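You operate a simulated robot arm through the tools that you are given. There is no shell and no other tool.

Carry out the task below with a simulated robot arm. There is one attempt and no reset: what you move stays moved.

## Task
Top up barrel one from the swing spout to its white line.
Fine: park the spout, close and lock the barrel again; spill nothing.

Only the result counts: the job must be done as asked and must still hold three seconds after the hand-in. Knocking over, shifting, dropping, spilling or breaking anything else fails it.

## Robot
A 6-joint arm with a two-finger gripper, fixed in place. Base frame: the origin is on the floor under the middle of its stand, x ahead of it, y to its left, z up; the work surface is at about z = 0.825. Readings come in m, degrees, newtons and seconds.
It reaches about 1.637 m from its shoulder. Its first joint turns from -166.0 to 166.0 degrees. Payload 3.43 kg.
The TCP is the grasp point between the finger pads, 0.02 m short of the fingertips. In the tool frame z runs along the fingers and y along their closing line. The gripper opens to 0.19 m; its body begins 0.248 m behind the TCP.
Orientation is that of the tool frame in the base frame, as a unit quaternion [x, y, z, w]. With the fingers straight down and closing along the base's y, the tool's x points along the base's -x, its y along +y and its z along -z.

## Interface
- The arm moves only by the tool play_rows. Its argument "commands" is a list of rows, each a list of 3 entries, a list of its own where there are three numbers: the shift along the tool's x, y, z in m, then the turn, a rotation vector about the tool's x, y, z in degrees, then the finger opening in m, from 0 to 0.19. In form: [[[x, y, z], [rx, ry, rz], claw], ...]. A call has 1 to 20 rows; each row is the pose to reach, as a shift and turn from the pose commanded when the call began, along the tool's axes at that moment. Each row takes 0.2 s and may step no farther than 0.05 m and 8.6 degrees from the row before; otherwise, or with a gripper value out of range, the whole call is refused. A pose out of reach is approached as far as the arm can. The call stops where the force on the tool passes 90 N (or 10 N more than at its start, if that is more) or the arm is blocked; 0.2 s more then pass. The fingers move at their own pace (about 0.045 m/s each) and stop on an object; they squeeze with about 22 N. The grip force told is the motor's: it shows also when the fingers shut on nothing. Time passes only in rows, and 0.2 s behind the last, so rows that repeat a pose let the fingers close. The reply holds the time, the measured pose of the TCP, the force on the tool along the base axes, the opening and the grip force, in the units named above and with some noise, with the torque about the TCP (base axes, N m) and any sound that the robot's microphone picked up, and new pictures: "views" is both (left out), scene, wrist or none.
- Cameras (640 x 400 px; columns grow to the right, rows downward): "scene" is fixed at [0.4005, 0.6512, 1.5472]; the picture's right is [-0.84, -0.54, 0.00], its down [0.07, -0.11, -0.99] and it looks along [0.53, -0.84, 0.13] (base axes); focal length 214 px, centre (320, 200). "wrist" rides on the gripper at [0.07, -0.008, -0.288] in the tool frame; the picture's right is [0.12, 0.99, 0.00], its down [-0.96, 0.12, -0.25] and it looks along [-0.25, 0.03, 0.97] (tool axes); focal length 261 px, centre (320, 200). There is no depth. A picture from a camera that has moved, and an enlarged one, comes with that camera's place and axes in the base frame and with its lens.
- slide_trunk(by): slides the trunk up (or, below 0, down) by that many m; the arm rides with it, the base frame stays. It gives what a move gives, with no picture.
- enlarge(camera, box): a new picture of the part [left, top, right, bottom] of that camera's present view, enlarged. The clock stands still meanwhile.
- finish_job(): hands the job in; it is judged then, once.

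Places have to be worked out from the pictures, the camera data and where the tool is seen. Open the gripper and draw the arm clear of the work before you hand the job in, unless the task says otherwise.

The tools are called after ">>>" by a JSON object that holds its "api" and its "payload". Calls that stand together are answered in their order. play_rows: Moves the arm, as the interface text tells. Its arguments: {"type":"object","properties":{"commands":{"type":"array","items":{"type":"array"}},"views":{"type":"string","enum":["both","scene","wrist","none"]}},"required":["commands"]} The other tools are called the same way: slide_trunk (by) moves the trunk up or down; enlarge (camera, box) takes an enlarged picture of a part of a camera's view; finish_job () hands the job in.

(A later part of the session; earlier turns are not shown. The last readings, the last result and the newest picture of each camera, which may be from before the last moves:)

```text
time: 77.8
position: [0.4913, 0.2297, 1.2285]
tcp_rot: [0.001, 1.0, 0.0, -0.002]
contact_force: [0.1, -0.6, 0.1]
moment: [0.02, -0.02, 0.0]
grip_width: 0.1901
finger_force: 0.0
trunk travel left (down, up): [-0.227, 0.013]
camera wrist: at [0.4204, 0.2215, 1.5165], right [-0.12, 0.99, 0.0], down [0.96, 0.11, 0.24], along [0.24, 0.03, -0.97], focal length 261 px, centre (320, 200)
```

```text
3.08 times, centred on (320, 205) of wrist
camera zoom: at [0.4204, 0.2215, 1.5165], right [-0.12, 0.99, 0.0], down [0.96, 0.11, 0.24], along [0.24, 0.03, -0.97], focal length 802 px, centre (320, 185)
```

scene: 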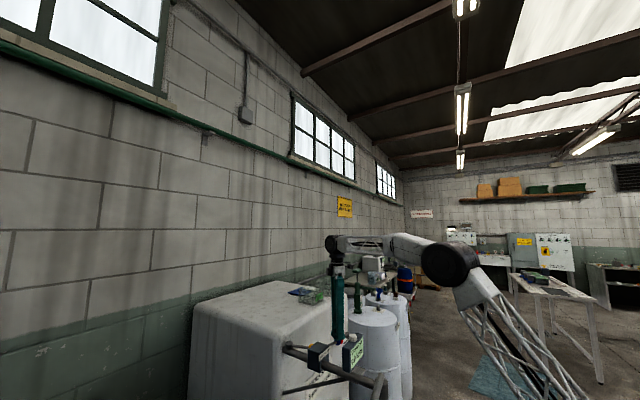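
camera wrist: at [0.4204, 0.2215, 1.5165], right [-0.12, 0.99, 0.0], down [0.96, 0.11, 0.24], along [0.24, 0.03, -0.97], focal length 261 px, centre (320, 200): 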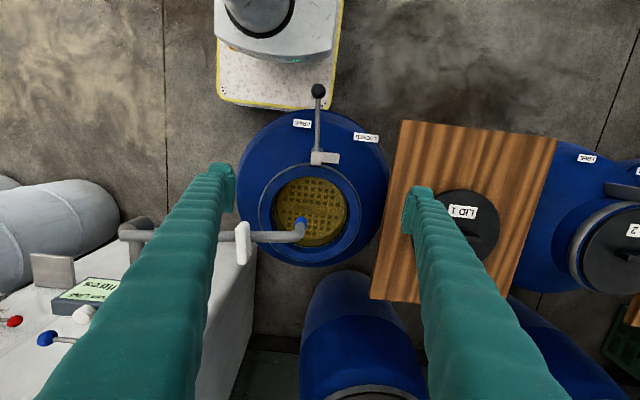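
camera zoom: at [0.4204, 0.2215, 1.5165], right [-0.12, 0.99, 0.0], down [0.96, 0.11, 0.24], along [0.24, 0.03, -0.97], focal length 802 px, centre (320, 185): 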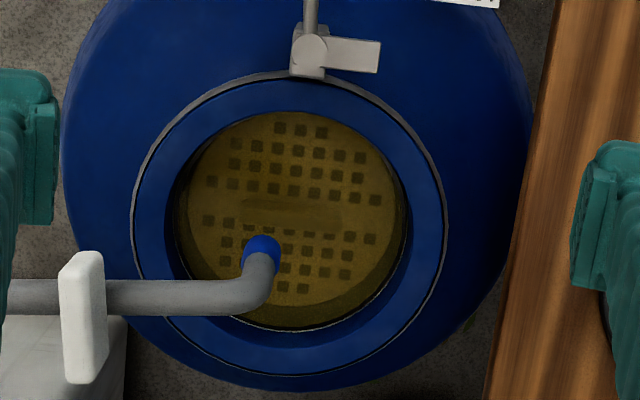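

The white plate grip is now submerged and the surface edge lies inside the line's band. For a decisive check I'll take a flatter view from the +y side with the hand tilted, staying well above the lid on the board.

>>> {"api": "play_rows", "payload": {"commands": [[[-0.0117, 0.0355, 0.005], [0, 0, 8.2], 0.19], [[-0.0235, 0.0709, 0.01], [0, 0, 16.4], 0.19], [[-0.0352, 0.1064, 0.015], [0, 0, 24.5], 0.19], [[-0.0469, 0.1418, 0.02], [0, 0, 32.7], 0.19], [[-0.0586, 0.1773, 0.025], [0, 0, 40.9], 0.19], [[-0.0704, 0.2127, 0.03], [0, 0, 49.1], 0.19], [[-0.0821, 0.2482, 0.04], [0, 0, 57.3], 0.19], [[-0.0938, 0.2836, 0.05], [0, 0, 65.5], 0.19], [[-0.1055, 0.3191, 0.06], [0, 0, 73.6], 0.19], [[-0.1173, 0.3545, 0.07], [0, 0, 81.8], 0.19], [[-0.129, 0.39, 0.08], [0, 0, 90], 0.19], [[-0.129, 0.39, 0.08], [0, 0, 90], 0.19]], "views": "wrist"}}

```text
time: 80.4
position: [0.6207, 0.6215, 1.1491]
tcp_rot: [0.708, 0.707, -0.002, -0.001]
contact_force: [0.2, 0.3, -0.5]
moment: [-0.08, 0.08, -0.01]
grip_width: 0.1898
finger_force: 0.1
trunk travel left (down, up): [-0.227, 0.013]
camera wrist: at [0.6122, 0.6921, 1.4359], right [0.99, 0.12, 0.0], down [0.11, -0.96, 0.25], along [0.02, -0.25, -0.97], focal length 261 px, centre (320, 200)
```

wrist: 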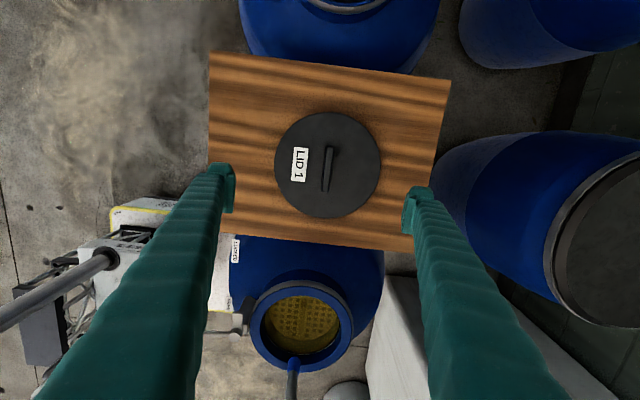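

The mouth is visible between the fingers. Now I tilt the hand 30° toward -y and lower it a little for the flatter line of sight.

>>> {"api": "play_rows", "payload": {"commands": [[[0, 0, 0.02], [0, -7.5, 0], 0.19], [[0, 0, 0.04], [0, -15, 0], 0.19], [[0, 0, 0.06], [0, -22.5, 0], 0.19], [[0, 0, 0.08], [0, -30, 0], 0.19], [[0, 0, 0.1], [0, -30, 0], 0.19], [[0, 0, 0.12], [0, -30, 0], 0.19], [[0, 0, 0.12], [0, -30, 0], 0.19]], "views": "wrist"}}

>>> {"api": "enlarge", "payload": {"camera": "wrist", "box": [230, 200, 390, 330]}}

```text
time: 82.0
position: [0.6207, 0.6195, 1.0304]
tcp_rot: [0.683, 0.683, -0.185, 0.182]
contact_force: [1.1, -0.1, -0.4]
moment: [0.01, 0.01, 0.01]
grip_width: 0.1903
finger_force: 0.1
out of reach, approached as far as the arm can: row 4
trunk travel left (down, up): [-0.227, 0.013]
camera wrist: at [0.6114, 0.8244, 1.2443], right [0.99, 0.1, -0.06], down [0.12, -0.71, 0.7], along [0.03, -0.7, -0.72], focal length 261 px, centre (320, 200)
```

wrist: 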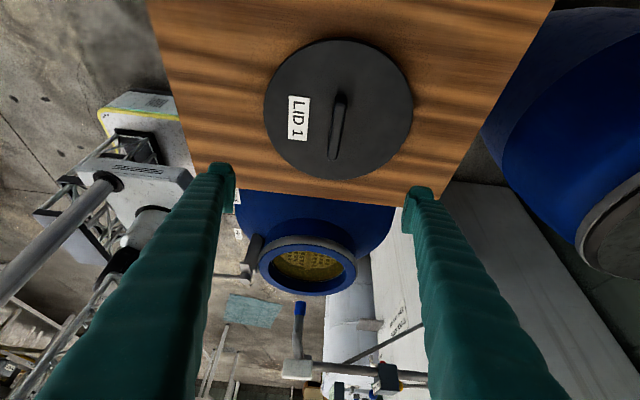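

```text
3.08 times, centred on (310, 265) of wrist
camera zoom: at [0.6114, 0.8244, 1.2443], right [0.99, 0.1, -0.06], down [0.12, -0.71, 0.7], along [0.03, -0.7, -0.72], focal length 802 px, centre (351, 0)
```

zoom: 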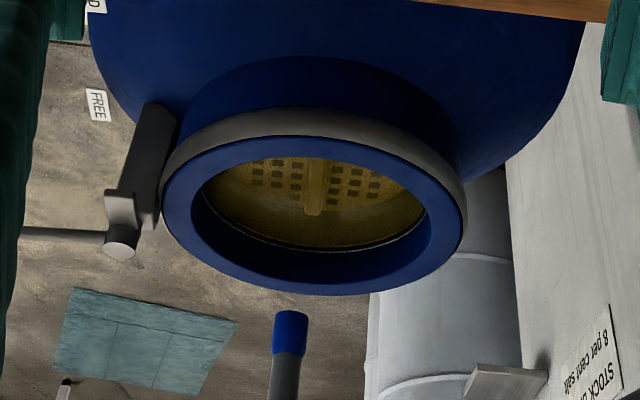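

The mouth's far wall shows well here. I'll magnify the brine edge and the white line.

>>> {"api": "enlarge", "payload": {"camera": "wrist", "box": [290, 270, 330, 290]}}

>>> {"api": "enlarge", "payload": {"camera": "wrist", "box": [268, 245, 348, 295]}}

```text
16.00 times, centred on (310, 280) of wrist
camera zoom: at [0.6114, 0.8244, 1.2443], right [0.99, 0.1, -0.06], down [0.12, -0.71, 0.7], along [0.03, -0.7, -0.72], focal length 4170 px, centre (480, -1080)
```

zoom: 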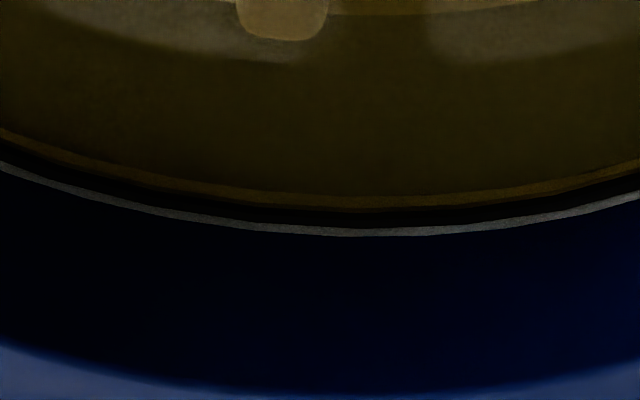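

```text
8.00 times, centred on (308, 270) of wrist
camera zoom: at [0.6114, 0.8244, 1.2443], right [0.99, 0.1, -0.06], down [0.12, -0.71, 0.7], along [0.03, -0.7, -0.72], focal length 2085 px, centre (416, -360)
```

zoom: 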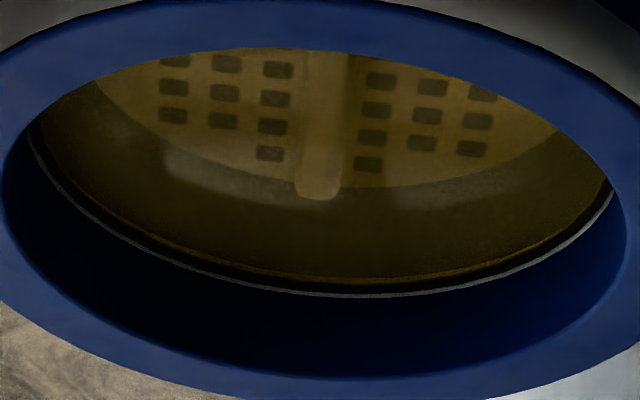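

Combining the three viewpoints: brine surface ≈ 3.9 mm below the top of the ~7.8 mm band, i.e. at the middle of the white line, and no drip at the nozzle. Filling is done; I'll straighten the hand and rise.

>>> {"api": "play_rows", "payload": {"commands": [[[-0.02, 0, -0.035], [0, 7.5, 0], 0.19], [[-0.04, 0, -0.07], [0, 15, 0], 0.18], [[-0.06, 0, -0.105], [0, 22.5, 0], 0.16], [[-0.08, 0, -0.1386], [0, 30, 0], 0.14], [[-0.08, 0, -0.1386], [0, 30, 0], 0.12]], "views": "wrist"}}

```text
time: 83.2
position: [0.6165, 0.6209, 1.1903]
tcp_rot: [0.708, 0.707, -0.001, -0.002]
contact_force: [-1.0, 0.1, 0.3]
moment: [0.12, -0.05, 0.02]
grip_width: 0.1205
finger_force: 0.1
trunk travel left (down, up): [-0.227, 0.013]
camera wrist: at [0.6073, 0.6898, 1.4775], right [0.99, 0.12, 0.0], down [0.12, -0.96, 0.25], along [0.03, -0.24, -0.97], focal length 261 px, centre (320, 200)
```

wrist: 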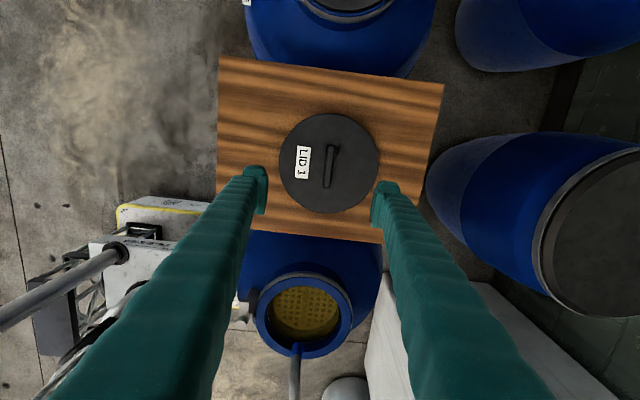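

Straight again. I'll move to above the spout pipe at about (0.637, 0.061), passing high over the mouth and crossbar.

>>> {"api": "play_rows", "payload": {"commands": [[[-0.0466, 0.0017, -0.015], [0, 0, 0], 0.1], [[-0.0933, 0.0034, -0.03], [0, 0, 0], 0.08], [[-0.1399, 0.0052, -0.03], [0, 0, 0], 0.07], [[-0.1865, 0.0069, -0.03], [0, 0, 0], 0.07], [[-0.2331, 0.0086, -0.03], [0, 0, 0], 0.07], [[-0.2798, 0.0103, -0.03], [0, 0, 0], 0.07], [[-0.3264, 0.012, -0.03], [0, 0, 0], 0.07], [[-0.373, 0.0137, -0.03], [0, 0, 0], 0.07], [[-0.4196, 0.0155, -0.03], [0, 0, 0], 0.07], [[-0.4663, 0.0172, -0.03], [0, 0, 0], 0.07], [[-0.5129, 0.0189, -0.03], [0, 0, 0], 0.07], [[-0.5595, 0.0206, -0.03], [0, 0, 0], 0.07], [[-0.5595, 0.0206, -0.03], [0, 0, 0], 0.07]], "views": "wrist"}}

>>> {"api": "enlarge", "payload": {"camera": "wrist", "box": [200, 40, 440, 280]}}

```text
time: 86.0
position: [0.6404, 0.0618, 1.2209]
tcp_rot: [0.706, 0.708, -0.002, -0.002]
contact_force: [0.3, -0.2, 0.9]
moment: [-0.02, 0.02, -0.02]
grip_width: 0.0696
finger_force: 0.1
trunk travel left (down, up): [-0.227, 0.013]
camera wrist: at [0.6313, 0.1322, 1.5087], right [0.99, 0.12, 0.0], down [0.12, -0.96, 0.25], along [0.03, -0.25, -0.97], focal length 261 px, centre (320, 200)
```

wrist: 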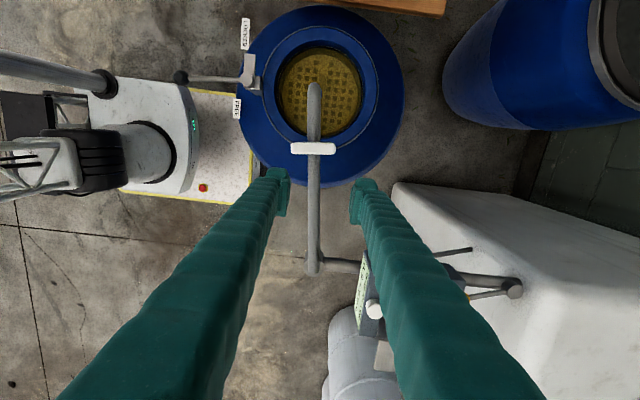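

```text
1.67 times, centred on (320, 160) of wrist
camera zoom: at [0.6313, 0.1322, 1.5087], right [0.99, 0.12, 0.0], down [0.12, -0.96, 0.25], along [0.03, -0.25, -0.97], focal length 434 px, centre (320, 267)
```

zoom: 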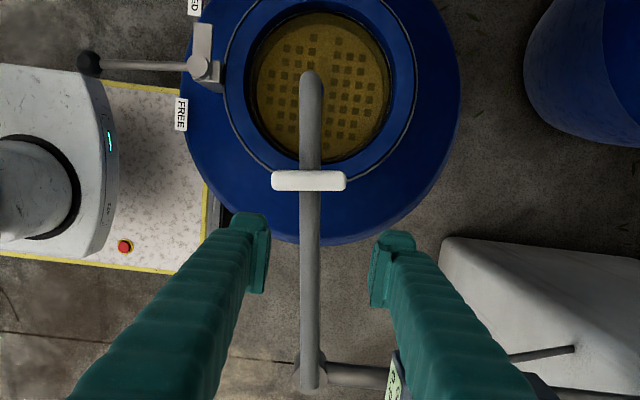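

The pipe runs at x ≈ 0.630 there, so I'll shift 1 cm and come down astride it, then close to the loose cage.

>>> {"api": "play_rows", "payload": {"commands": [[[0, -0.005, 0.03], [0, 0, 0], 0.07], [[0, -0.01, 0.07], [0, 0, 0], 0.07], [[0, -0.01, 0.11], [0, 0, 0], 0.07], [[0, -0.01, 0.14], [0, 0, 0], 0.07], [[0, -0.01, 0.16], [0, 0, 0], 0.07], [[0, -0.01, 0.16], [0, 0, 0], 0.055], [[0, -0.01, 0.16], [0, 0, 0], 0.04], [[0, -0.01, 0.16], [0, 0, 0], 0.04]], "views": "wrist"}}

>>> {"api": "enlarge", "payload": {"camera": "wrist", "box": [200, 40, 440, 280]}}

```text
time: 87.8
position: [0.628, 0.0573, 1.0588]
tcp_rot: [0.707, 0.707, -0.001, -0.001]
contact_force: [-0.2, -0.4, -0.2]
moment: [0.02, -0.02, 0.04]
grip_width: 0.0401
finger_force: 0.2
trunk travel left (down, up): [-0.227, 0.013]
camera wrist: at [0.6193, 0.1285, 1.3463], right [0.99, 0.12, 0.0], down [0.12, -0.96, 0.25], along [0.03, -0.25, -0.97], focal length 261 px, centre (320, 200)
```

wrist: 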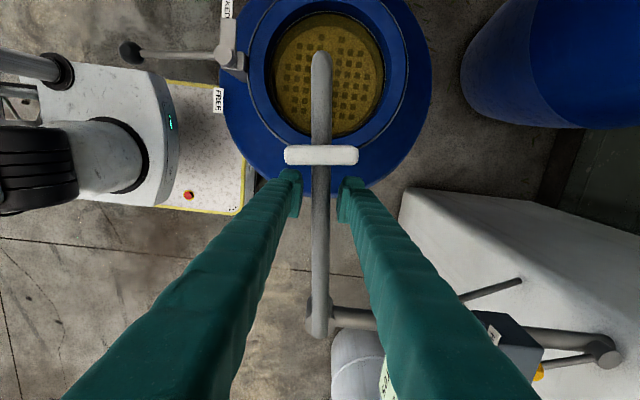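

```text
1.67 times, centred on (320, 160) of wrist
camera zoom: at [0.6193, 0.1285, 1.3463], right [0.99, 0.12, 0.0], down [0.12, -0.96, 0.25], along [0.03, -0.25, -0.97], focal length 434 px, centre (320, 267)
```

zoom: 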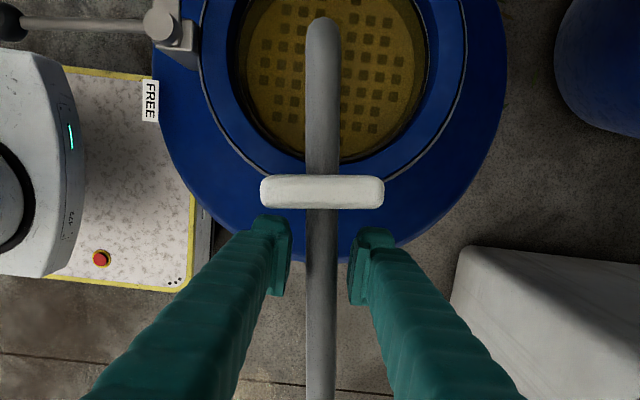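

The pipe is caged. I'll swing the spout back counter-clockwise about the elbow toward its parked direction, stopping at about 163° to check.

>>> {"api": "play_rows", "payload": {"commands": [[[-0.0026, -0.0177, 0], [0, 0, -6], 0.04], [[-0.0069, -0.0349, 0], [0, 0, -12], 0.04], [[-0.0129, -0.0517, 0], [0, 0, -18], 0.04], [[-0.0204, -0.0679, 0], [0, 0, -24], 0.04], [[-0.0295, -0.0832, 0], [0, 0, -30], 0.04], [[-0.0401, -0.0975, 0], [0, 0, -36], 0.04], [[-0.052, -0.1107, 0], [0, 0, -42], 0.04], [[-0.0652, -0.1227, 0], [0, 0, -48], 0.04], [[-0.0795, -0.1333, 0], [0, 0, -54], 0.04], [[-0.0948, -0.1425, 0], [0, 0, -60], 0.04], [[-0.1108, -0.1502, 0], [0, 0, -66], 0.04], [[-0.1276, -0.1562, 0], [0, 0, -72], 0.04]]}}

>>> {"api": "enlarge", "payload": {"camera": "wrist", "box": [200, 40, 440, 280]}}

```text
time: 90.4
position: [0.4748, -0.0664, 1.0598]
tcp_rot: [0.156, 0.988, 0.0, -0.002]
contact_force: [0.6, 0.7, -0.8]
moment: [-0.02, 0.03, -0.01]
grip_width: 0.0404
finger_force: 0.7
trunk travel left (down, up): [-0.227, 0.013]
camera wrist: at [0.4041, -0.0535, 1.346], right [0.19, 0.98, 0.0], down [0.95, -0.19, 0.24], along [0.24, -0.05, -0.97], focal length 261 px, centre (320, 200)
```

scene: 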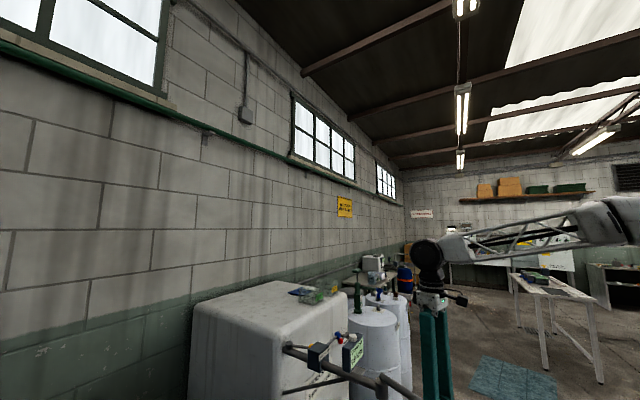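
wrist: 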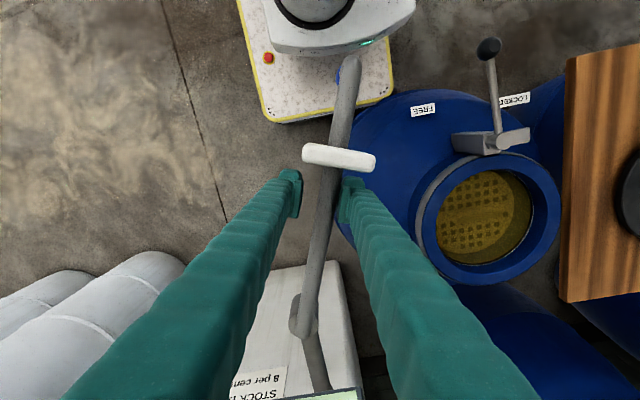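

```text
1.67 times, centred on (320, 160) of wrist
camera zoom: at [0.4041, -0.0535, 1.346], right [0.19, 0.98, 0.0], down [0.95, -0.19, 0.24], along [0.24, -0.05, -0.97], focal length 434 px, centre (320, 267)
```

zoom: 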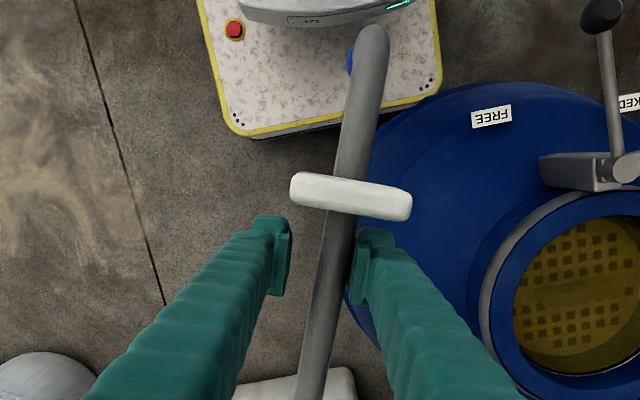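

The arm follows on the trailing finger. I'll do the last 17° to the parked direction, then look before centring it.

>>> {"api": "play_rows", "payload": {"commands": [[[-0.0006, -0.0089, 0], [0, 0, -3], 0.04], [[-0.0013, -0.0178, 0], [0, 0, -6], 0.04], [[-0.0027, -0.0266, 0], [0, 0, -9], 0.04], [[-0.0042, -0.0353, 0], [0, 0, -12], 0.04], [[-0.0065, -0.0439, 0], [0, 0, -15], 0.04], [[-0.0089, -0.0525, 0], [0, 0, -18], 0.04], [[-0.0089, -0.0525, 0], [0, 0, -18], 0.04]]}}

>>> {"api": "enlarge", "payload": {"camera": "wrist", "box": [200, 40, 440, 280]}}

>>> {"api": "enlarge", "payload": {"camera": "scene", "box": [360, 340, 500, 400]}}

```text
time: 92.0
position: [0.4647, -0.1212, 1.0602]
tcp_rot: [0.0, 1.0, 0.0, -0.002]
contact_force: [-0.3, 0.9, 0.2]
moment: [-0.01, 0.01, 0.0]
grip_width: 0.0399
finger_force: 0.1
trunk travel left (down, up): [-0.227, 0.013]
camera wrist: at [0.3941, -0.1284, 1.3482], right [-0.12, 0.99, 0.0], down [0.96, 0.12, 0.24], along [0.24, 0.03, -0.97], focal length 261 px, centre (320, 200)
```

scene: 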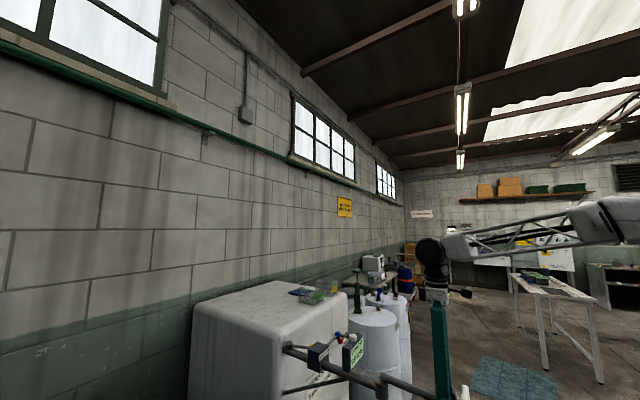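
wrist: 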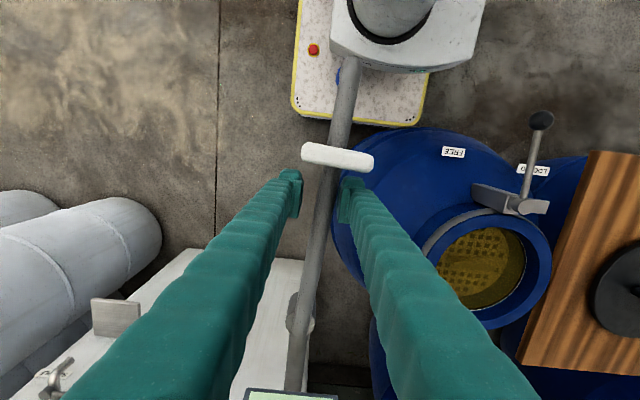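

```text
1.67 times, centred on (320, 160) of wrist
camera zoom: at [0.3941, -0.1284, 1.3482], right [-0.12, 0.99, 0.0], down [0.96, 0.12, 0.24], along [0.24, 0.03, -0.97], focal length 434 px, centre (320, 267)
```

zoom: 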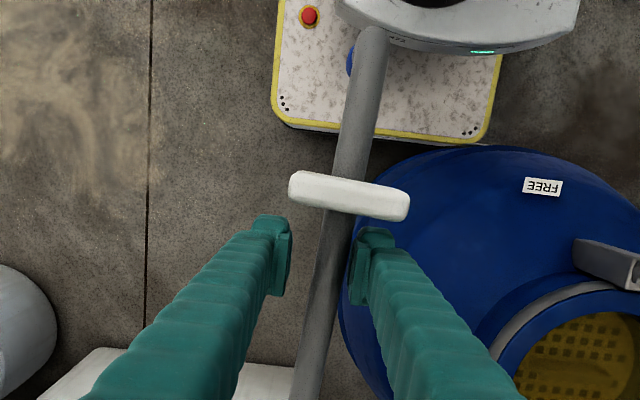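

```text
4.57 times, centred on (430, 370) of scene
camera zoom: at [0.4005, 0.6512, 1.5472], right [-0.84, -0.54, 0.0], down [0.07, -0.11, -0.99], along [0.53, -0.84, 0.13], focal length 980 px, centre (-183, -577)
```

zoom: 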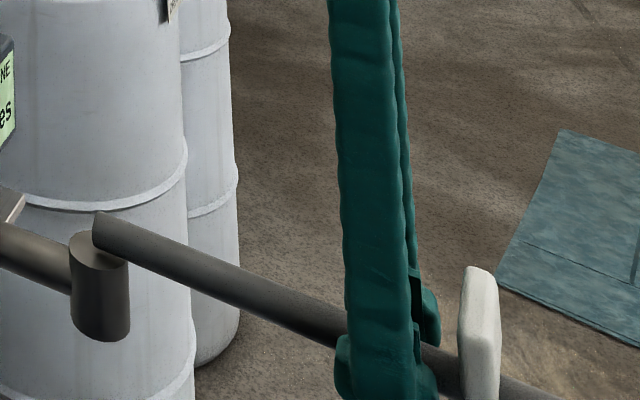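

Compared with the starting picture, the crossbar is still about 1.6 cm short (y = -0.109 versus -0.125), because of the cage slack. I'll push another 1.2 cm and compare again.

>>> {"api": "play_rows", "payload": {"commands": [[[0, -0.004, 0], [0, 0, 0], 0.04], [[0, -0.008, 0], [0, 0, 0], 0.04], [[0, -0.012, 0], [0, 0, 0], 0.04], [[0, -0.012, 0], [0, 0, 0], 0.04]]}}

>>> {"api": "enlarge", "payload": {"camera": "wrist", "box": [220, 60, 420, 300]}}

>>> {"api": "enlarge", "payload": {"camera": "scene", "box": [360, 340, 500, 400]}}

```text
time: 93.0
position: [0.465, -0.1332, 1.059]
tcp_rot: [0.0, 1.0, 0.0, -0.002]
contact_force: [-0.2, -0.3, -0.1]
moment: [0.04, 0.02, 0.01]
grip_width: 0.04
finger_force: 0.1
trunk travel left (down, up): [-0.227, 0.013]
camera wrist: at [0.3946, -0.1409, 1.3465], right [-0.12, 0.99, 0.0], down [0.96, 0.11, 0.24], along [0.24, 0.03, -0.97], focal length 261 px, centre (320, 200)
```

scene: 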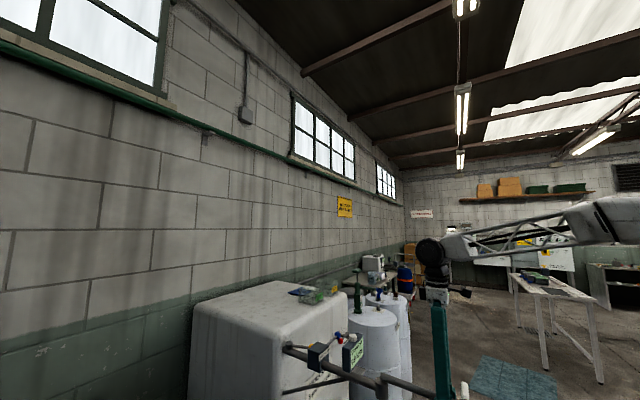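
wrist: 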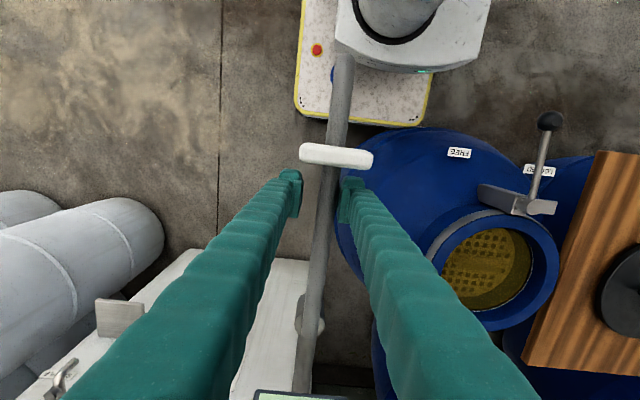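

```text
1.67 times, centred on (320, 180) of wrist
camera zoom: at [0.3946, -0.1409, 1.3465], right [-0.12, 0.99, 0.0], down [0.96, 0.11, 0.24], along [0.24, 0.03, -0.97], focal length 434 px, centre (320, 233)
```

zoom: 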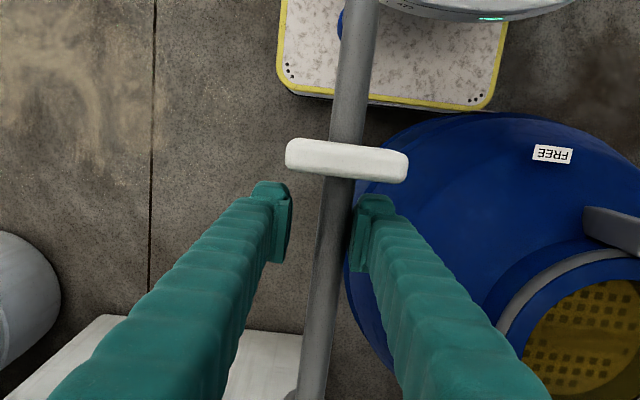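

```text
4.57 times, centred on (430, 370) of scene
camera zoom: at [0.4005, 0.6512, 1.5472], right [-0.84, -0.54, 0.0], down [0.07, -0.11, -0.99], along [0.53, -0.84, 0.13], focal length 980 px, centre (-183, -577)
```

zoom: 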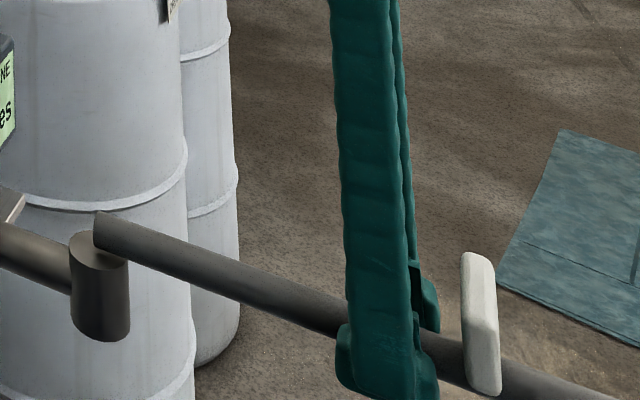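

The crossbar now matches its starting place in the scene view (within about 2 mm). I'll nudge the last 2 mm, open the fingers and lift off.

>>> {"api": "play_rows", "payload": {"commands": [[[0, -0.002, 0], [0, 0, 0], 0.04], [[0, -0.002, 0], [0, 0, 0], 0.04], [[0, 0.004, 0], [0, 0, 0], 0.055], [[0, 0.008, 0], [0, 0, 0], 0.07], [[0, 0.008, -0.03], [0, 0, 0], 0.07], [[0, 0.008, -0.07], [0, 0, 0], 0.07], [[0, 0.008, -0.11], [0, 0, 0], 0.07], [[0, 0.008, -0.15], [0, 0, 0], 0.07], [[0, 0.008, -0.15], [0, 0, 0], 0.07]]}}

>>> {"api": "enlarge", "payload": {"camera": "scene", "box": [360, 340, 500, 400]}}

>>> {"api": "enlarge", "payload": {"camera": "wrist", "box": [220, 60, 420, 300]}}

```text
time: 95.0
position: [0.4668, -0.1273, 1.2137]
tcp_rot: [0.0, 1.0, 0.0, -0.002]
contact_force: [-0.6, -0.2, -0.3]
moment: [0.0, 0.0, 0.02]
grip_width: 0.0699
finger_force: 0.1
trunk travel left (down, up): [-0.227, 0.013]
camera wrist: at [0.3956, -0.1356, 1.5014], right [-0.12, 0.99, 0.0], down [0.96, 0.11, 0.24], along [0.24, 0.03, -0.97], focal length 261 px, centre (320, 200)
```

scene: 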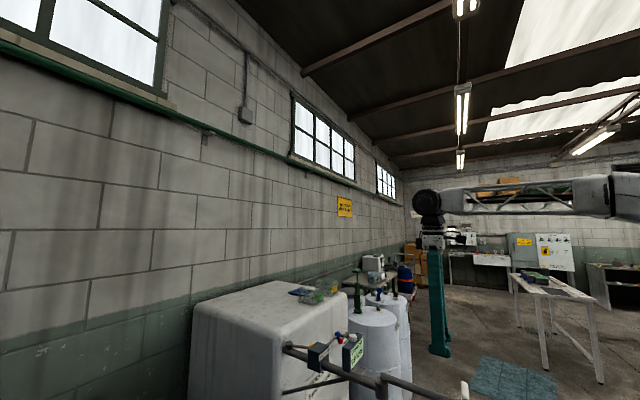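
wrist: 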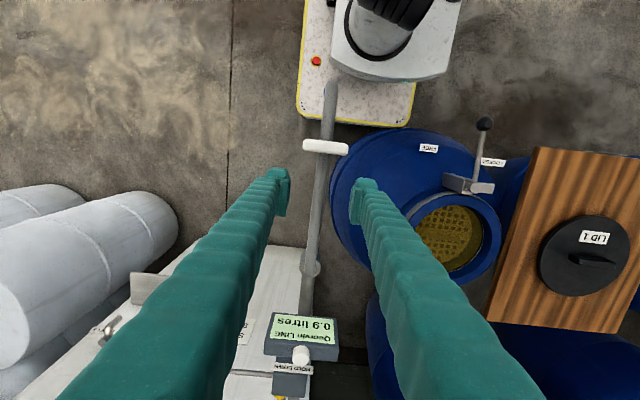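

```text
4.57 times, centred on (430, 370) of scene
camera zoom: at [0.4005, 0.6512, 1.5472], right [-0.84, -0.54, 0.0], down [0.07, -0.11, -0.99], along [0.53, -0.84, 0.13], focal length 980 px, centre (-183, -577)
```

zoom: 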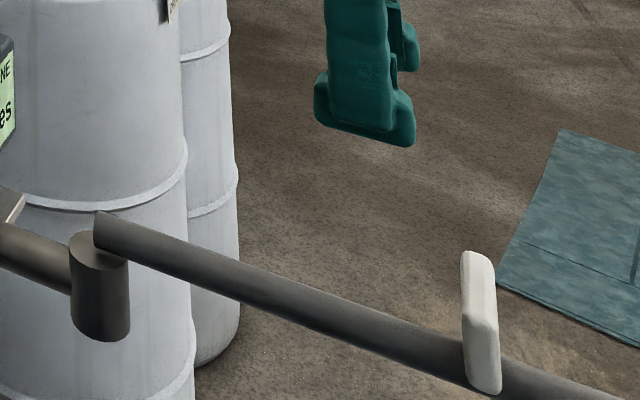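

```text
1.67 times, centred on (320, 180) of wrist
camera zoom: at [0.3956, -0.1356, 1.5014], right [-0.12, 0.99, 0.0], down [0.96, 0.11, 0.24], along [0.24, 0.03, -0.97], focal length 434 px, centre (320, 233)
```

zoom: 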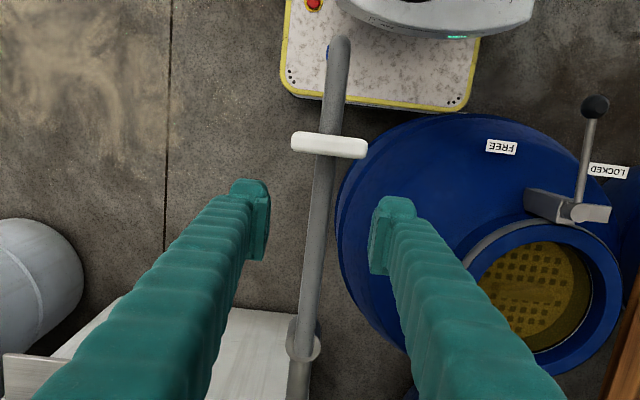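

The spout is back in its starting position, matching the first picture. Now I go to fetch the lid from the board at (0.621, 0.619), turning the gripper 90° to grasp its handle.

>>> {"api": "play_rows", "payload": {"commands": [[[-0.0096, 0.0466, 0], [0, 0, 5.63], 0.07], [[-0.0193, 0.0933, 0], [0, 0, 11.25], 0.07], [[-0.0289, 0.1399, 0], [0, 0, 16.88], 0.07], [[-0.0385, 0.1865, 0], [0, 0, 22.5], 0.07], [[-0.0481, 0.2331, 0], [0, 0, 28.13], 0.07], [[-0.0578, 0.2798, 0], [0, 0, 33.75], 0.07], [[-0.0674, 0.3264, 0], [0, 0, 39.38], 0.07], [[-0.077, 0.373, 0], [0, 0, 45], 0.07], [[-0.0866, 0.4196, 0], [0, 0, 50.63], 0.07], [[-0.0963, 0.4663, 0], [0, 0, 56.25], 0.07], [[-0.1059, 0.5129, 0], [0, 0, 61.88], 0.07], [[-0.1155, 0.5595, 0], [0, 0, 67.5], 0.07], [[-0.1251, 0.6061, 0], [0, 0, 73.13], 0.07], [[-0.1348, 0.6528, 0], [0, 0, 78.75], 0.07], [[-0.1444, 0.6994, 0], [0, 0, 84.38], 0.07], [[-0.154, 0.746, 0], [0, 0, 90], 0.07], [[-0.154, 0.746, 0.05], [0, 0, 90], 0.07], [[-0.154, 0.746, 0.1], [0, 0, 90], 0.07], [[-0.154, 0.746, 0.15], [0, 0, 90], 0.07], [[-0.154, 0.746, 0.15], [0, 0, 90], 0.07]], "views": "wrist"}}

>>> {"api": "enlarge", "payload": {"camera": "wrist", "box": [220, 100, 420, 300]}}

```text
time: 99.2
position: [0.6206, 0.6224, 1.0574]
tcp_rot: [0.707, 0.707, -0.002, -0.001]
contact_force: [-0.8, -0.3, -0.3]
moment: [-0.07, 0.03, 0.0]
grip_width: 0.07
finger_force: 0.0
trunk travel left (down, up): [-0.227, 0.013]
camera wrist: at [0.6108, 0.6929, 1.3448], right [0.99, 0.12, 0.0], down [0.12, -0.96, 0.25], along [0.03, -0.25, -0.97], focal length 261 px, centre (320, 200)
```

wrist: 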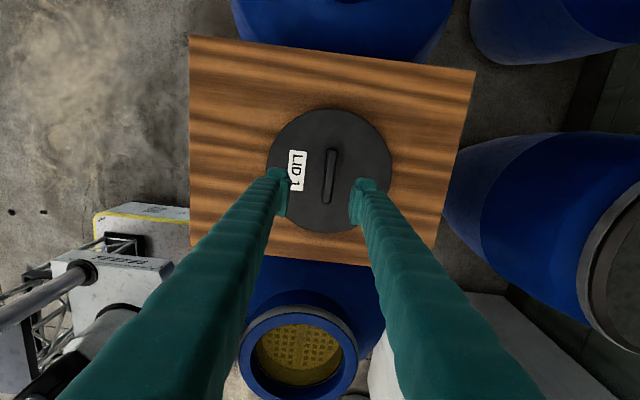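

```text
2.00 times, centred on (320, 200) of wrist
camera zoom: at [0.6108, 0.6929, 1.3448], right [0.99, 0.12, 0.0], down [0.12, -0.96, 0.25], along [0.03, -0.25, -0.97], focal length 521 px, centre (320, 200)
```

zoom: 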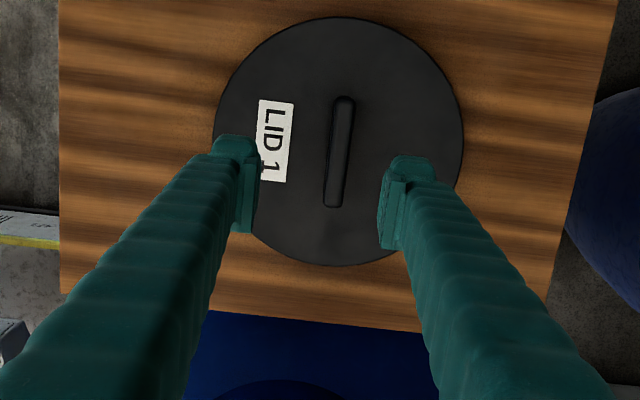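

The lid sits about 1.5 cm further in +x than where I let go (handle at x ≈ 0.636). I'll align to it and descend part of the way to verify.

>>> {"api": "play_rows", "payload": {"commands": [[[-0.002, 0.0075, 0.03], [0, 0, 0], 0.07], [[-0.002, 0.015, 0.06], [0, 0, 0], 0.07], [[-0.002, 0.015, 0.1], [0, 0, 0], 0.07], [[-0.002, 0.015, 0.14], [0, 0, 0], 0.07], [[-0.002, 0.015, 0.155], [0, 0, 0], 0.07], [[-0.002, 0.015, 0.155], [0, 0, 0], 0.07]], "views": "wrist"}}

>>> {"api": "enlarge", "payload": {"camera": "wrist", "box": [220, 100, 420, 300]}}

```text
time: 100.6
position: [0.6341, 0.6194, 0.9038]
tcp_rot: [0.707, 0.707, -0.002, -0.001]
contact_force: [0.2, 0.3, 0.6]
moment: [0.01, 0.01, -0.01]
grip_width: 0.0697
finger_force: 0.0
trunk travel left (down, up): [-0.227, 0.013]
camera wrist: at [0.6243, 0.6899, 1.1907], right [0.99, 0.12, 0.0], down [0.12, -0.96, 0.25], along [0.03, -0.25, -0.97], focal length 261 px, centre (320, 200)
```

wrist: 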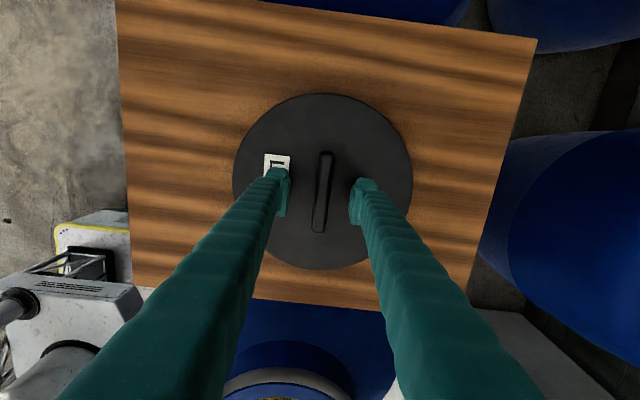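

```text
2.00 times, centred on (320, 200) of wrist
camera zoom: at [0.6243, 0.6899, 1.1907], right [0.99, 0.12, 0.0], down [0.12, -0.96, 0.25], along [0.03, -0.25, -0.97], focal length 521 px, centre (320, 200)
```

zoom: 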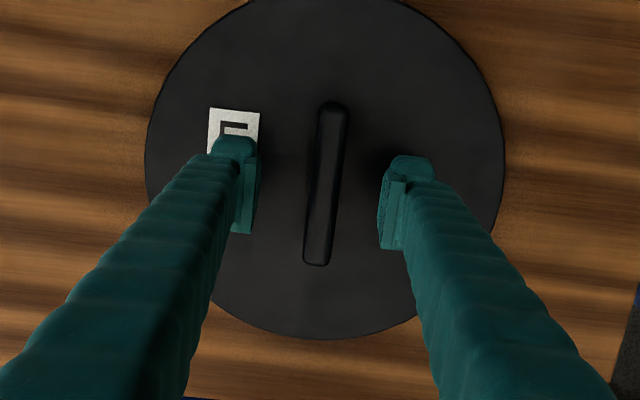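

Aligned with the handle. I'll go down to grip height and close.

>>> {"api": "play_rows", "payload": {"commands": [[[0, 0.001, 0.01], [0, 0, 0], 0.06], [[0, 0.001, 0.02], [0, 0, 0], 0.05], [[0, 0.001, 0.027], [0, 0, 0], 0.05], [[0, 0.001, 0.027], [0, 0, 0], 0.04], [[0, 0.001, 0.027], [0, 0, 0], 0.02], [[0, 0.001, 0.027], [0, 0, 0], 0.0], [[0, 0.001, 0.027], [0, 0, 0], 0.0], [[0, 0.001, 0.027], [0, 0, 0], 0.0], [[0, 0.001, 0.027], [0, 0, 0], 0.0]], "views": "wrist"}}

>>> {"api": "enlarge", "payload": {"camera": "wrist", "box": [220, 100, 420, 300]}}

```text
time: 102.6
position: [0.6347, 0.6208, 0.8779]
tcp_rot: [0.707, 0.707, -0.001, -0.001]
contact_force: [0.7, -0.4, -0.5]
moment: [0.03, 0.03, 0.01]
grip_width: 0.0175
finger_force: 21.9
trunk travel left (down, up): [-0.227, 0.013]
camera wrist: at [0.6257, 0.691, 1.1651], right [0.99, 0.12, 0.0], down [0.12, -0.96, 0.25], along [0.03, -0.25, -0.97], focal length 261 px, centre (320, 200)
```

wrist: 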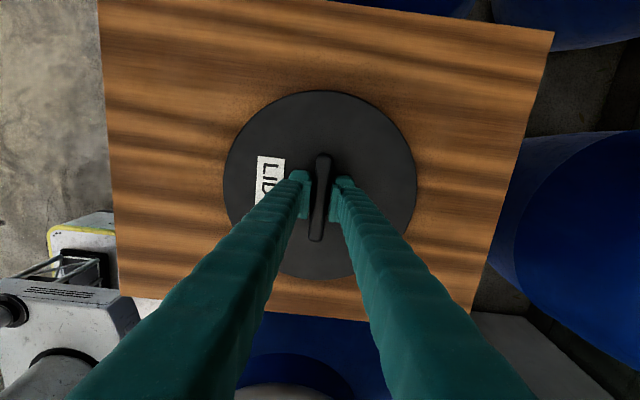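

```text
2.00 times, centred on (320, 200) of wrist
camera zoom: at [0.6257, 0.691, 1.1651], right [0.99, 0.12, 0.0], down [0.12, -0.96, 0.25], along [0.03, -0.25, -0.97], focal length 521 px, centre (320, 200)
```

zoom: 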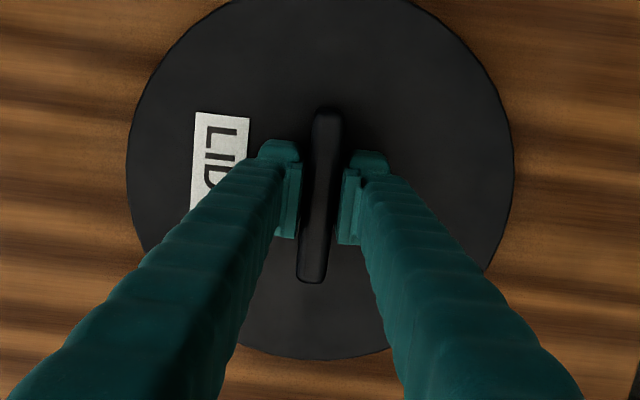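

Lid gripped again (0.0175 m), about 4 mm higher on the handle and 3-4 mm offset in y compared with the first grip. I'll lift and carry it back over the mouth toward TCP (0.6205, 0.222).

>>> {"api": "play_rows", "payload": {"commands": [[[0, 0, -0.03], [0, 0, 0], 0.0], [[0, 0, -0.07], [0, 0, 0], 0.0], [[0, 0, -0.11], [0, 0, 0], 0.0], [[0, 0, -0.15], [0, 0, 0], 0.0], [[0, 0, -0.18], [0, 0, 0], 0.0], [[-0.04, -0.0014, -0.18], [0, 0, 0], 0.0], [[-0.08, -0.0028, -0.18], [0, 0, 0], 0.0], [[-0.12, -0.0043, -0.18], [0, 0, 0], 0.0], [[-0.16, -0.0057, -0.18], [0, 0, 0], 0.0], [[-0.2, -0.0071, -0.18], [0, 0, 0], 0.0], [[-0.24, -0.0085, -0.18], [0, 0, 0], 0.0], [[-0.28, -0.0099, -0.18], [0, 0, 0], 0.0], [[-0.32, -0.0114, -0.18], [0, 0, 0], 0.0], [[-0.36, -0.0128, -0.18], [0, 0, 0], 0.0], [[-0.385, -0.0142, -0.18], [0, 0, 0], 0.0], [[-0.3988, -0.0142, -0.18], [0, 0, 0], 0.0], [[-0.3988, -0.0142, -0.18], [0, 0, 0], 0.0]]}}

```text
time: 106.2
position: [0.6211, 0.2196, 1.0573]
tcp_rot: [0.708, 0.707, -0.001, -0.002]
contact_force: [0.2, 0.7, -3.6]
moment: [0.0, -0.01, -0.03]
grip_width: 0.0171
finger_force: 22.2
trunk travel left (down, up): [-0.227, 0.013]
camera wrist: at [0.6128, 0.2909, 1.3449], right [0.99, 0.12, 0.0], down [0.12, -0.96, 0.25], along [0.03, -0.25, -0.97], focal length 261 px, centre (320, 200)
```

scene: 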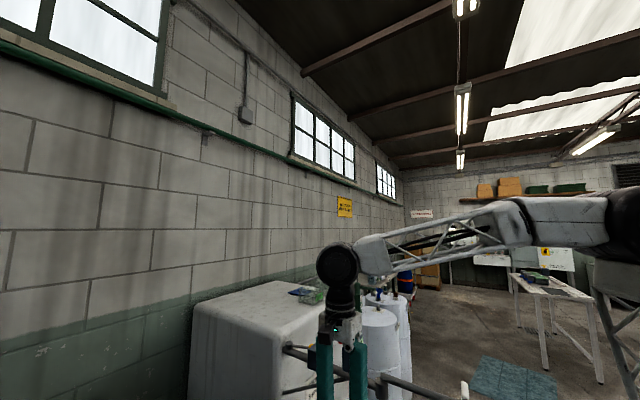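
wrist: 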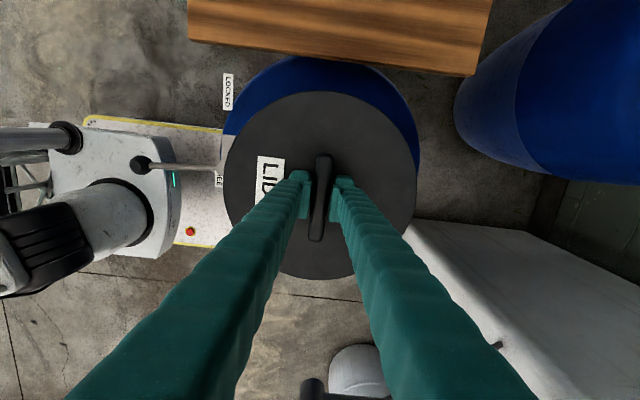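

The lid's image sits 4 px lower in the view than on the first lift, so I'll shift +4 mm in y and come down to just above the seat.

>>> {"api": "play_rows", "payload": {"commands": [[[0.002, 0, 0.025], [0, 0, 0], 0.0], [[0.004, 0, 0.05], [0, 0, 0], 0.0], [[0.004, 0, 0.075], [0, 0, 0], 0.0], [[0.004, 0, 0.09], [0, 0, 0], 0.0], [[0.004, 0, 0.09], [0, 0, 0], 0.0]], "views": "wrist"}}

>>> {"api": "enlarge", "payload": {"camera": "wrist", "box": [180, 40, 460, 300]}}

```text
time: 107.4
position: [0.6206, 0.2258, 0.9667]
tcp_rot: [0.707, 0.707, -0.001, -0.002]
contact_force: [0.3, -0.6, -3.9]
moment: [0.0, 0.0, -0.01]
grip_width: 0.0172
finger_force: 21.9
trunk travel left (down, up): [-0.227, 0.013]
camera wrist: at [0.6112, 0.2964, 1.2537], right [0.99, 0.12, 0.0], down [0.12, -0.96, 0.25], along [0.03, -0.25, -0.97], focal length 261 px, centre (320, 200)
```

wrist: 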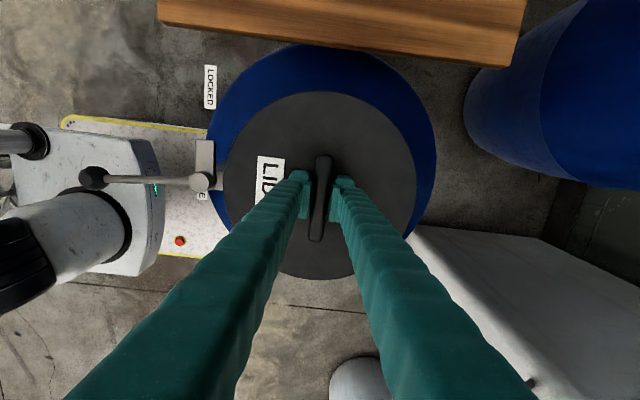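

```text
1.54 times, centred on (320, 170) of wrist
camera zoom: at [0.6112, 0.2964, 1.2537], right [0.99, 0.12, 0.0], down [0.12, -0.96, 0.25], along [0.03, -0.25, -0.97], focal length 401 px, centre (320, 246)
```

zoom: 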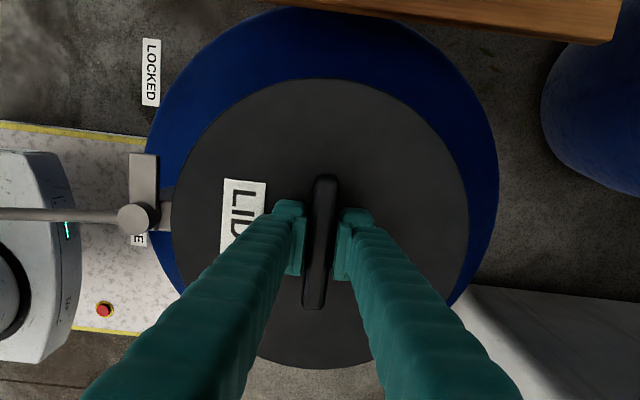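

Camera-based coordinates say I'm about 2.7 mm too far in +y, so I'll correct that and lower in small steps onto the rim, watching the force.

>>> {"api": "play_rows", "payload": {"commands": [[[-0.0027, 0.001, 0.005], [0, 0, 0], 0.0], [[-0.0027, 0.001, 0.011], [0, 0, 0], 0.0], [[-0.0027, 0.001, 0.017], [0, 0, 0], 0.0], [[-0.0027, 0.001, 0.017], [0, 0, 0], 0.0]], "views": "wrist"}}

>>> {"api": "enlarge", "payload": {"camera": "wrist", "box": [180, 40, 460, 300]}}

```text
time: 108.4
position: [0.6219, 0.2226, 0.9501]
tcp_rot: [0.707, 0.707, -0.002, -0.001]
contact_force: [0.5, -0.4, -3.4]
moment: [-0.02, 0.01, 0.01]
grip_width: 0.0171
finger_force: 21.6
trunk travel left (down, up): [-0.227, 0.013]
camera wrist: at [0.6123, 0.2928, 1.2368], right [0.99, 0.12, 0.0], down [0.12, -0.96, 0.25], along [0.03, -0.25, -0.97], focal length 261 px, centre (320, 200)
```

wrist: 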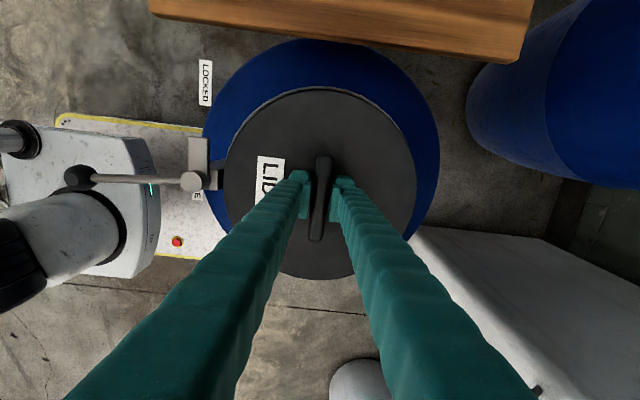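

```text
1.54 times, centred on (320, 170) of wrist
camera zoom: at [0.6123, 0.2928, 1.2368], right [0.99, 0.12, 0.0], down [0.12, -0.96, 0.25], along [0.03, -0.25, -0.97], focal length 401 px, centre (320, 246)
```

zoom: 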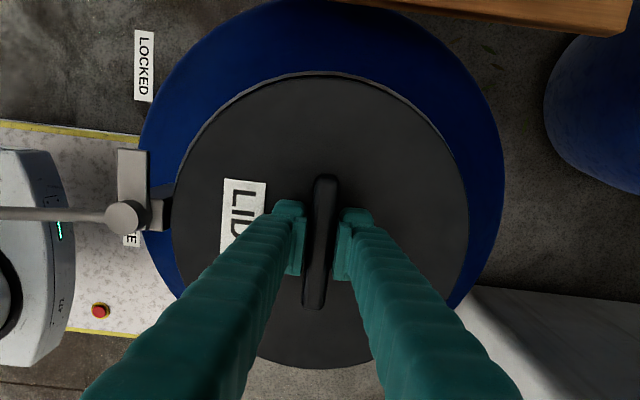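

Nearly down and well centred on the rim. I'll lower further in 3 mm steps.

>>> {"api": "play_rows", "payload": {"commands": [[[0, 0, 0.003], [0, 0, 0], 0.0], [[0, 0, 0.006], [0, 0, 0], 0.0], [[0, 0, 0.0075], [0, 0, 0], 0.0], [[0, 0, 0.0075], [0, 0, 0], 0.0]], "views": "wrist"}}

>>> {"api": "enlarge", "payload": {"camera": "wrist", "box": [180, 40, 460, 300]}}

```text
time: 109.4
position: [0.6221, 0.2223, 0.943]
tcp_rot: [0.707, 0.707, -0.002, -0.001]
contact_force: [0.5, 0.2, -3.4]
moment: [-0.03, 0.02, -0.02]
grip_width: 0.0174
finger_force: 21.7
trunk travel left (down, up): [-0.227, 0.013]
camera wrist: at [0.6123, 0.2926, 1.2304], right [0.99, 0.12, 0.0], down [0.12, -0.96, 0.25], along [0.03, -0.25, -0.97], focal length 261 px, centre (320, 200)
```

wrist: 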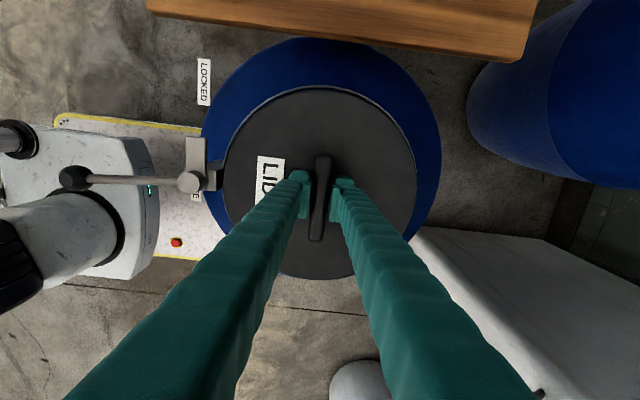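

```text
1.54 times, centred on (320, 170) of wrist
camera zoom: at [0.6123, 0.2926, 1.2304], right [0.99, 0.12, 0.0], down [0.12, -0.96, 0.25], along [0.03, -0.25, -0.97], focal length 401 px, centre (320, 246)
```

zoom: 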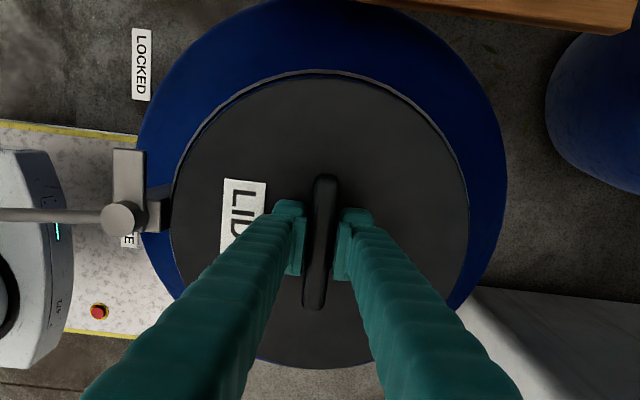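

Still hanging free; a few more millimetres down.

>>> {"api": "play_rows", "payload": {"commands": [[[0, 0, 0.002], [0, 0, 0], 0.0], [[0, 0, 0.004], [0, 0, 0], 0.0], [[0, 0, 0.004], [0, 0, 0], 0.0]], "views": "wrist"}}

>>> {"api": "enlarge", "payload": {"camera": "wrist", "box": [180, 40, 460, 300]}}

```text
time: 110.2
position: [0.6215, 0.2236, 0.9386]
tcp_rot: [0.707, 0.707, -0.001, -0.002]
contact_force: [-0.2, 0.4, -4.2]
moment: [0.02, -0.03, 0.01]
grip_width: 0.0174
finger_force: 22.2
trunk travel left (down, up): [-0.227, 0.013]
camera wrist: at [0.6125, 0.2924, 1.2263], right [0.99, 0.12, 0.0], down [0.12, -0.96, 0.25], along [0.03, -0.25, -0.97], focal length 261 px, centre (320, 200)
```

wrist: 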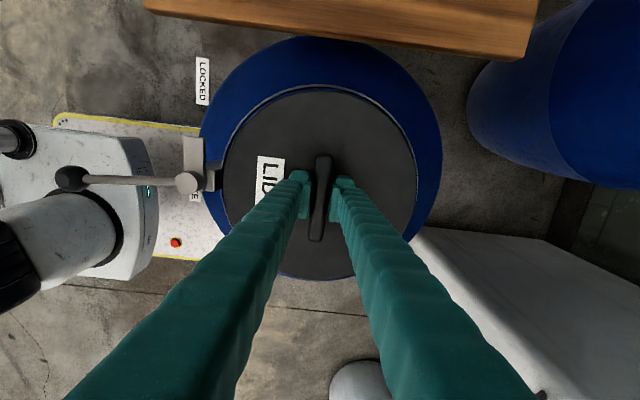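

```text
1.54 times, centred on (320, 170) of wrist
camera zoom: at [0.6125, 0.2924, 1.2263], right [0.99, 0.12, 0.0], down [0.12, -0.96, 0.25], along [0.03, -0.25, -0.97], focal length 401 px, centre (320, 246)
```

zoom: 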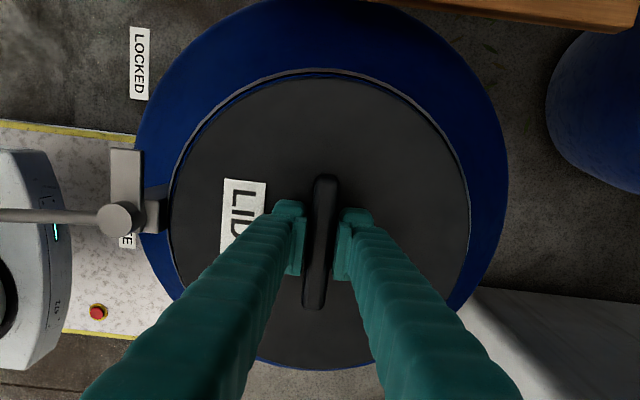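

Still not seated; continuing down 2 mm at a time.

>>> {"api": "play_rows", "payload": {"commands": [[[0, 0, 0.002], [0, 0, 0], 0.0], [[0, 0, 0.003], [0, 0, 0], 0.0], [[0, 0, 0.003], [0, 0, 0], 0.0]], "views": "none"}}

```text
time: 111.0
position: [0.6209, 0.222, 0.9355]
tcp_rot: [0.707, 0.707, -0.001, -0.001]
contact_force: [0.1, 0.1, -1.4]
moment: [-0.14, 0.0, -0.01]
grip_width: 0.0173
finger_force: 21.9
trunk travel left (down, up): [-0.227, 0.013]
```

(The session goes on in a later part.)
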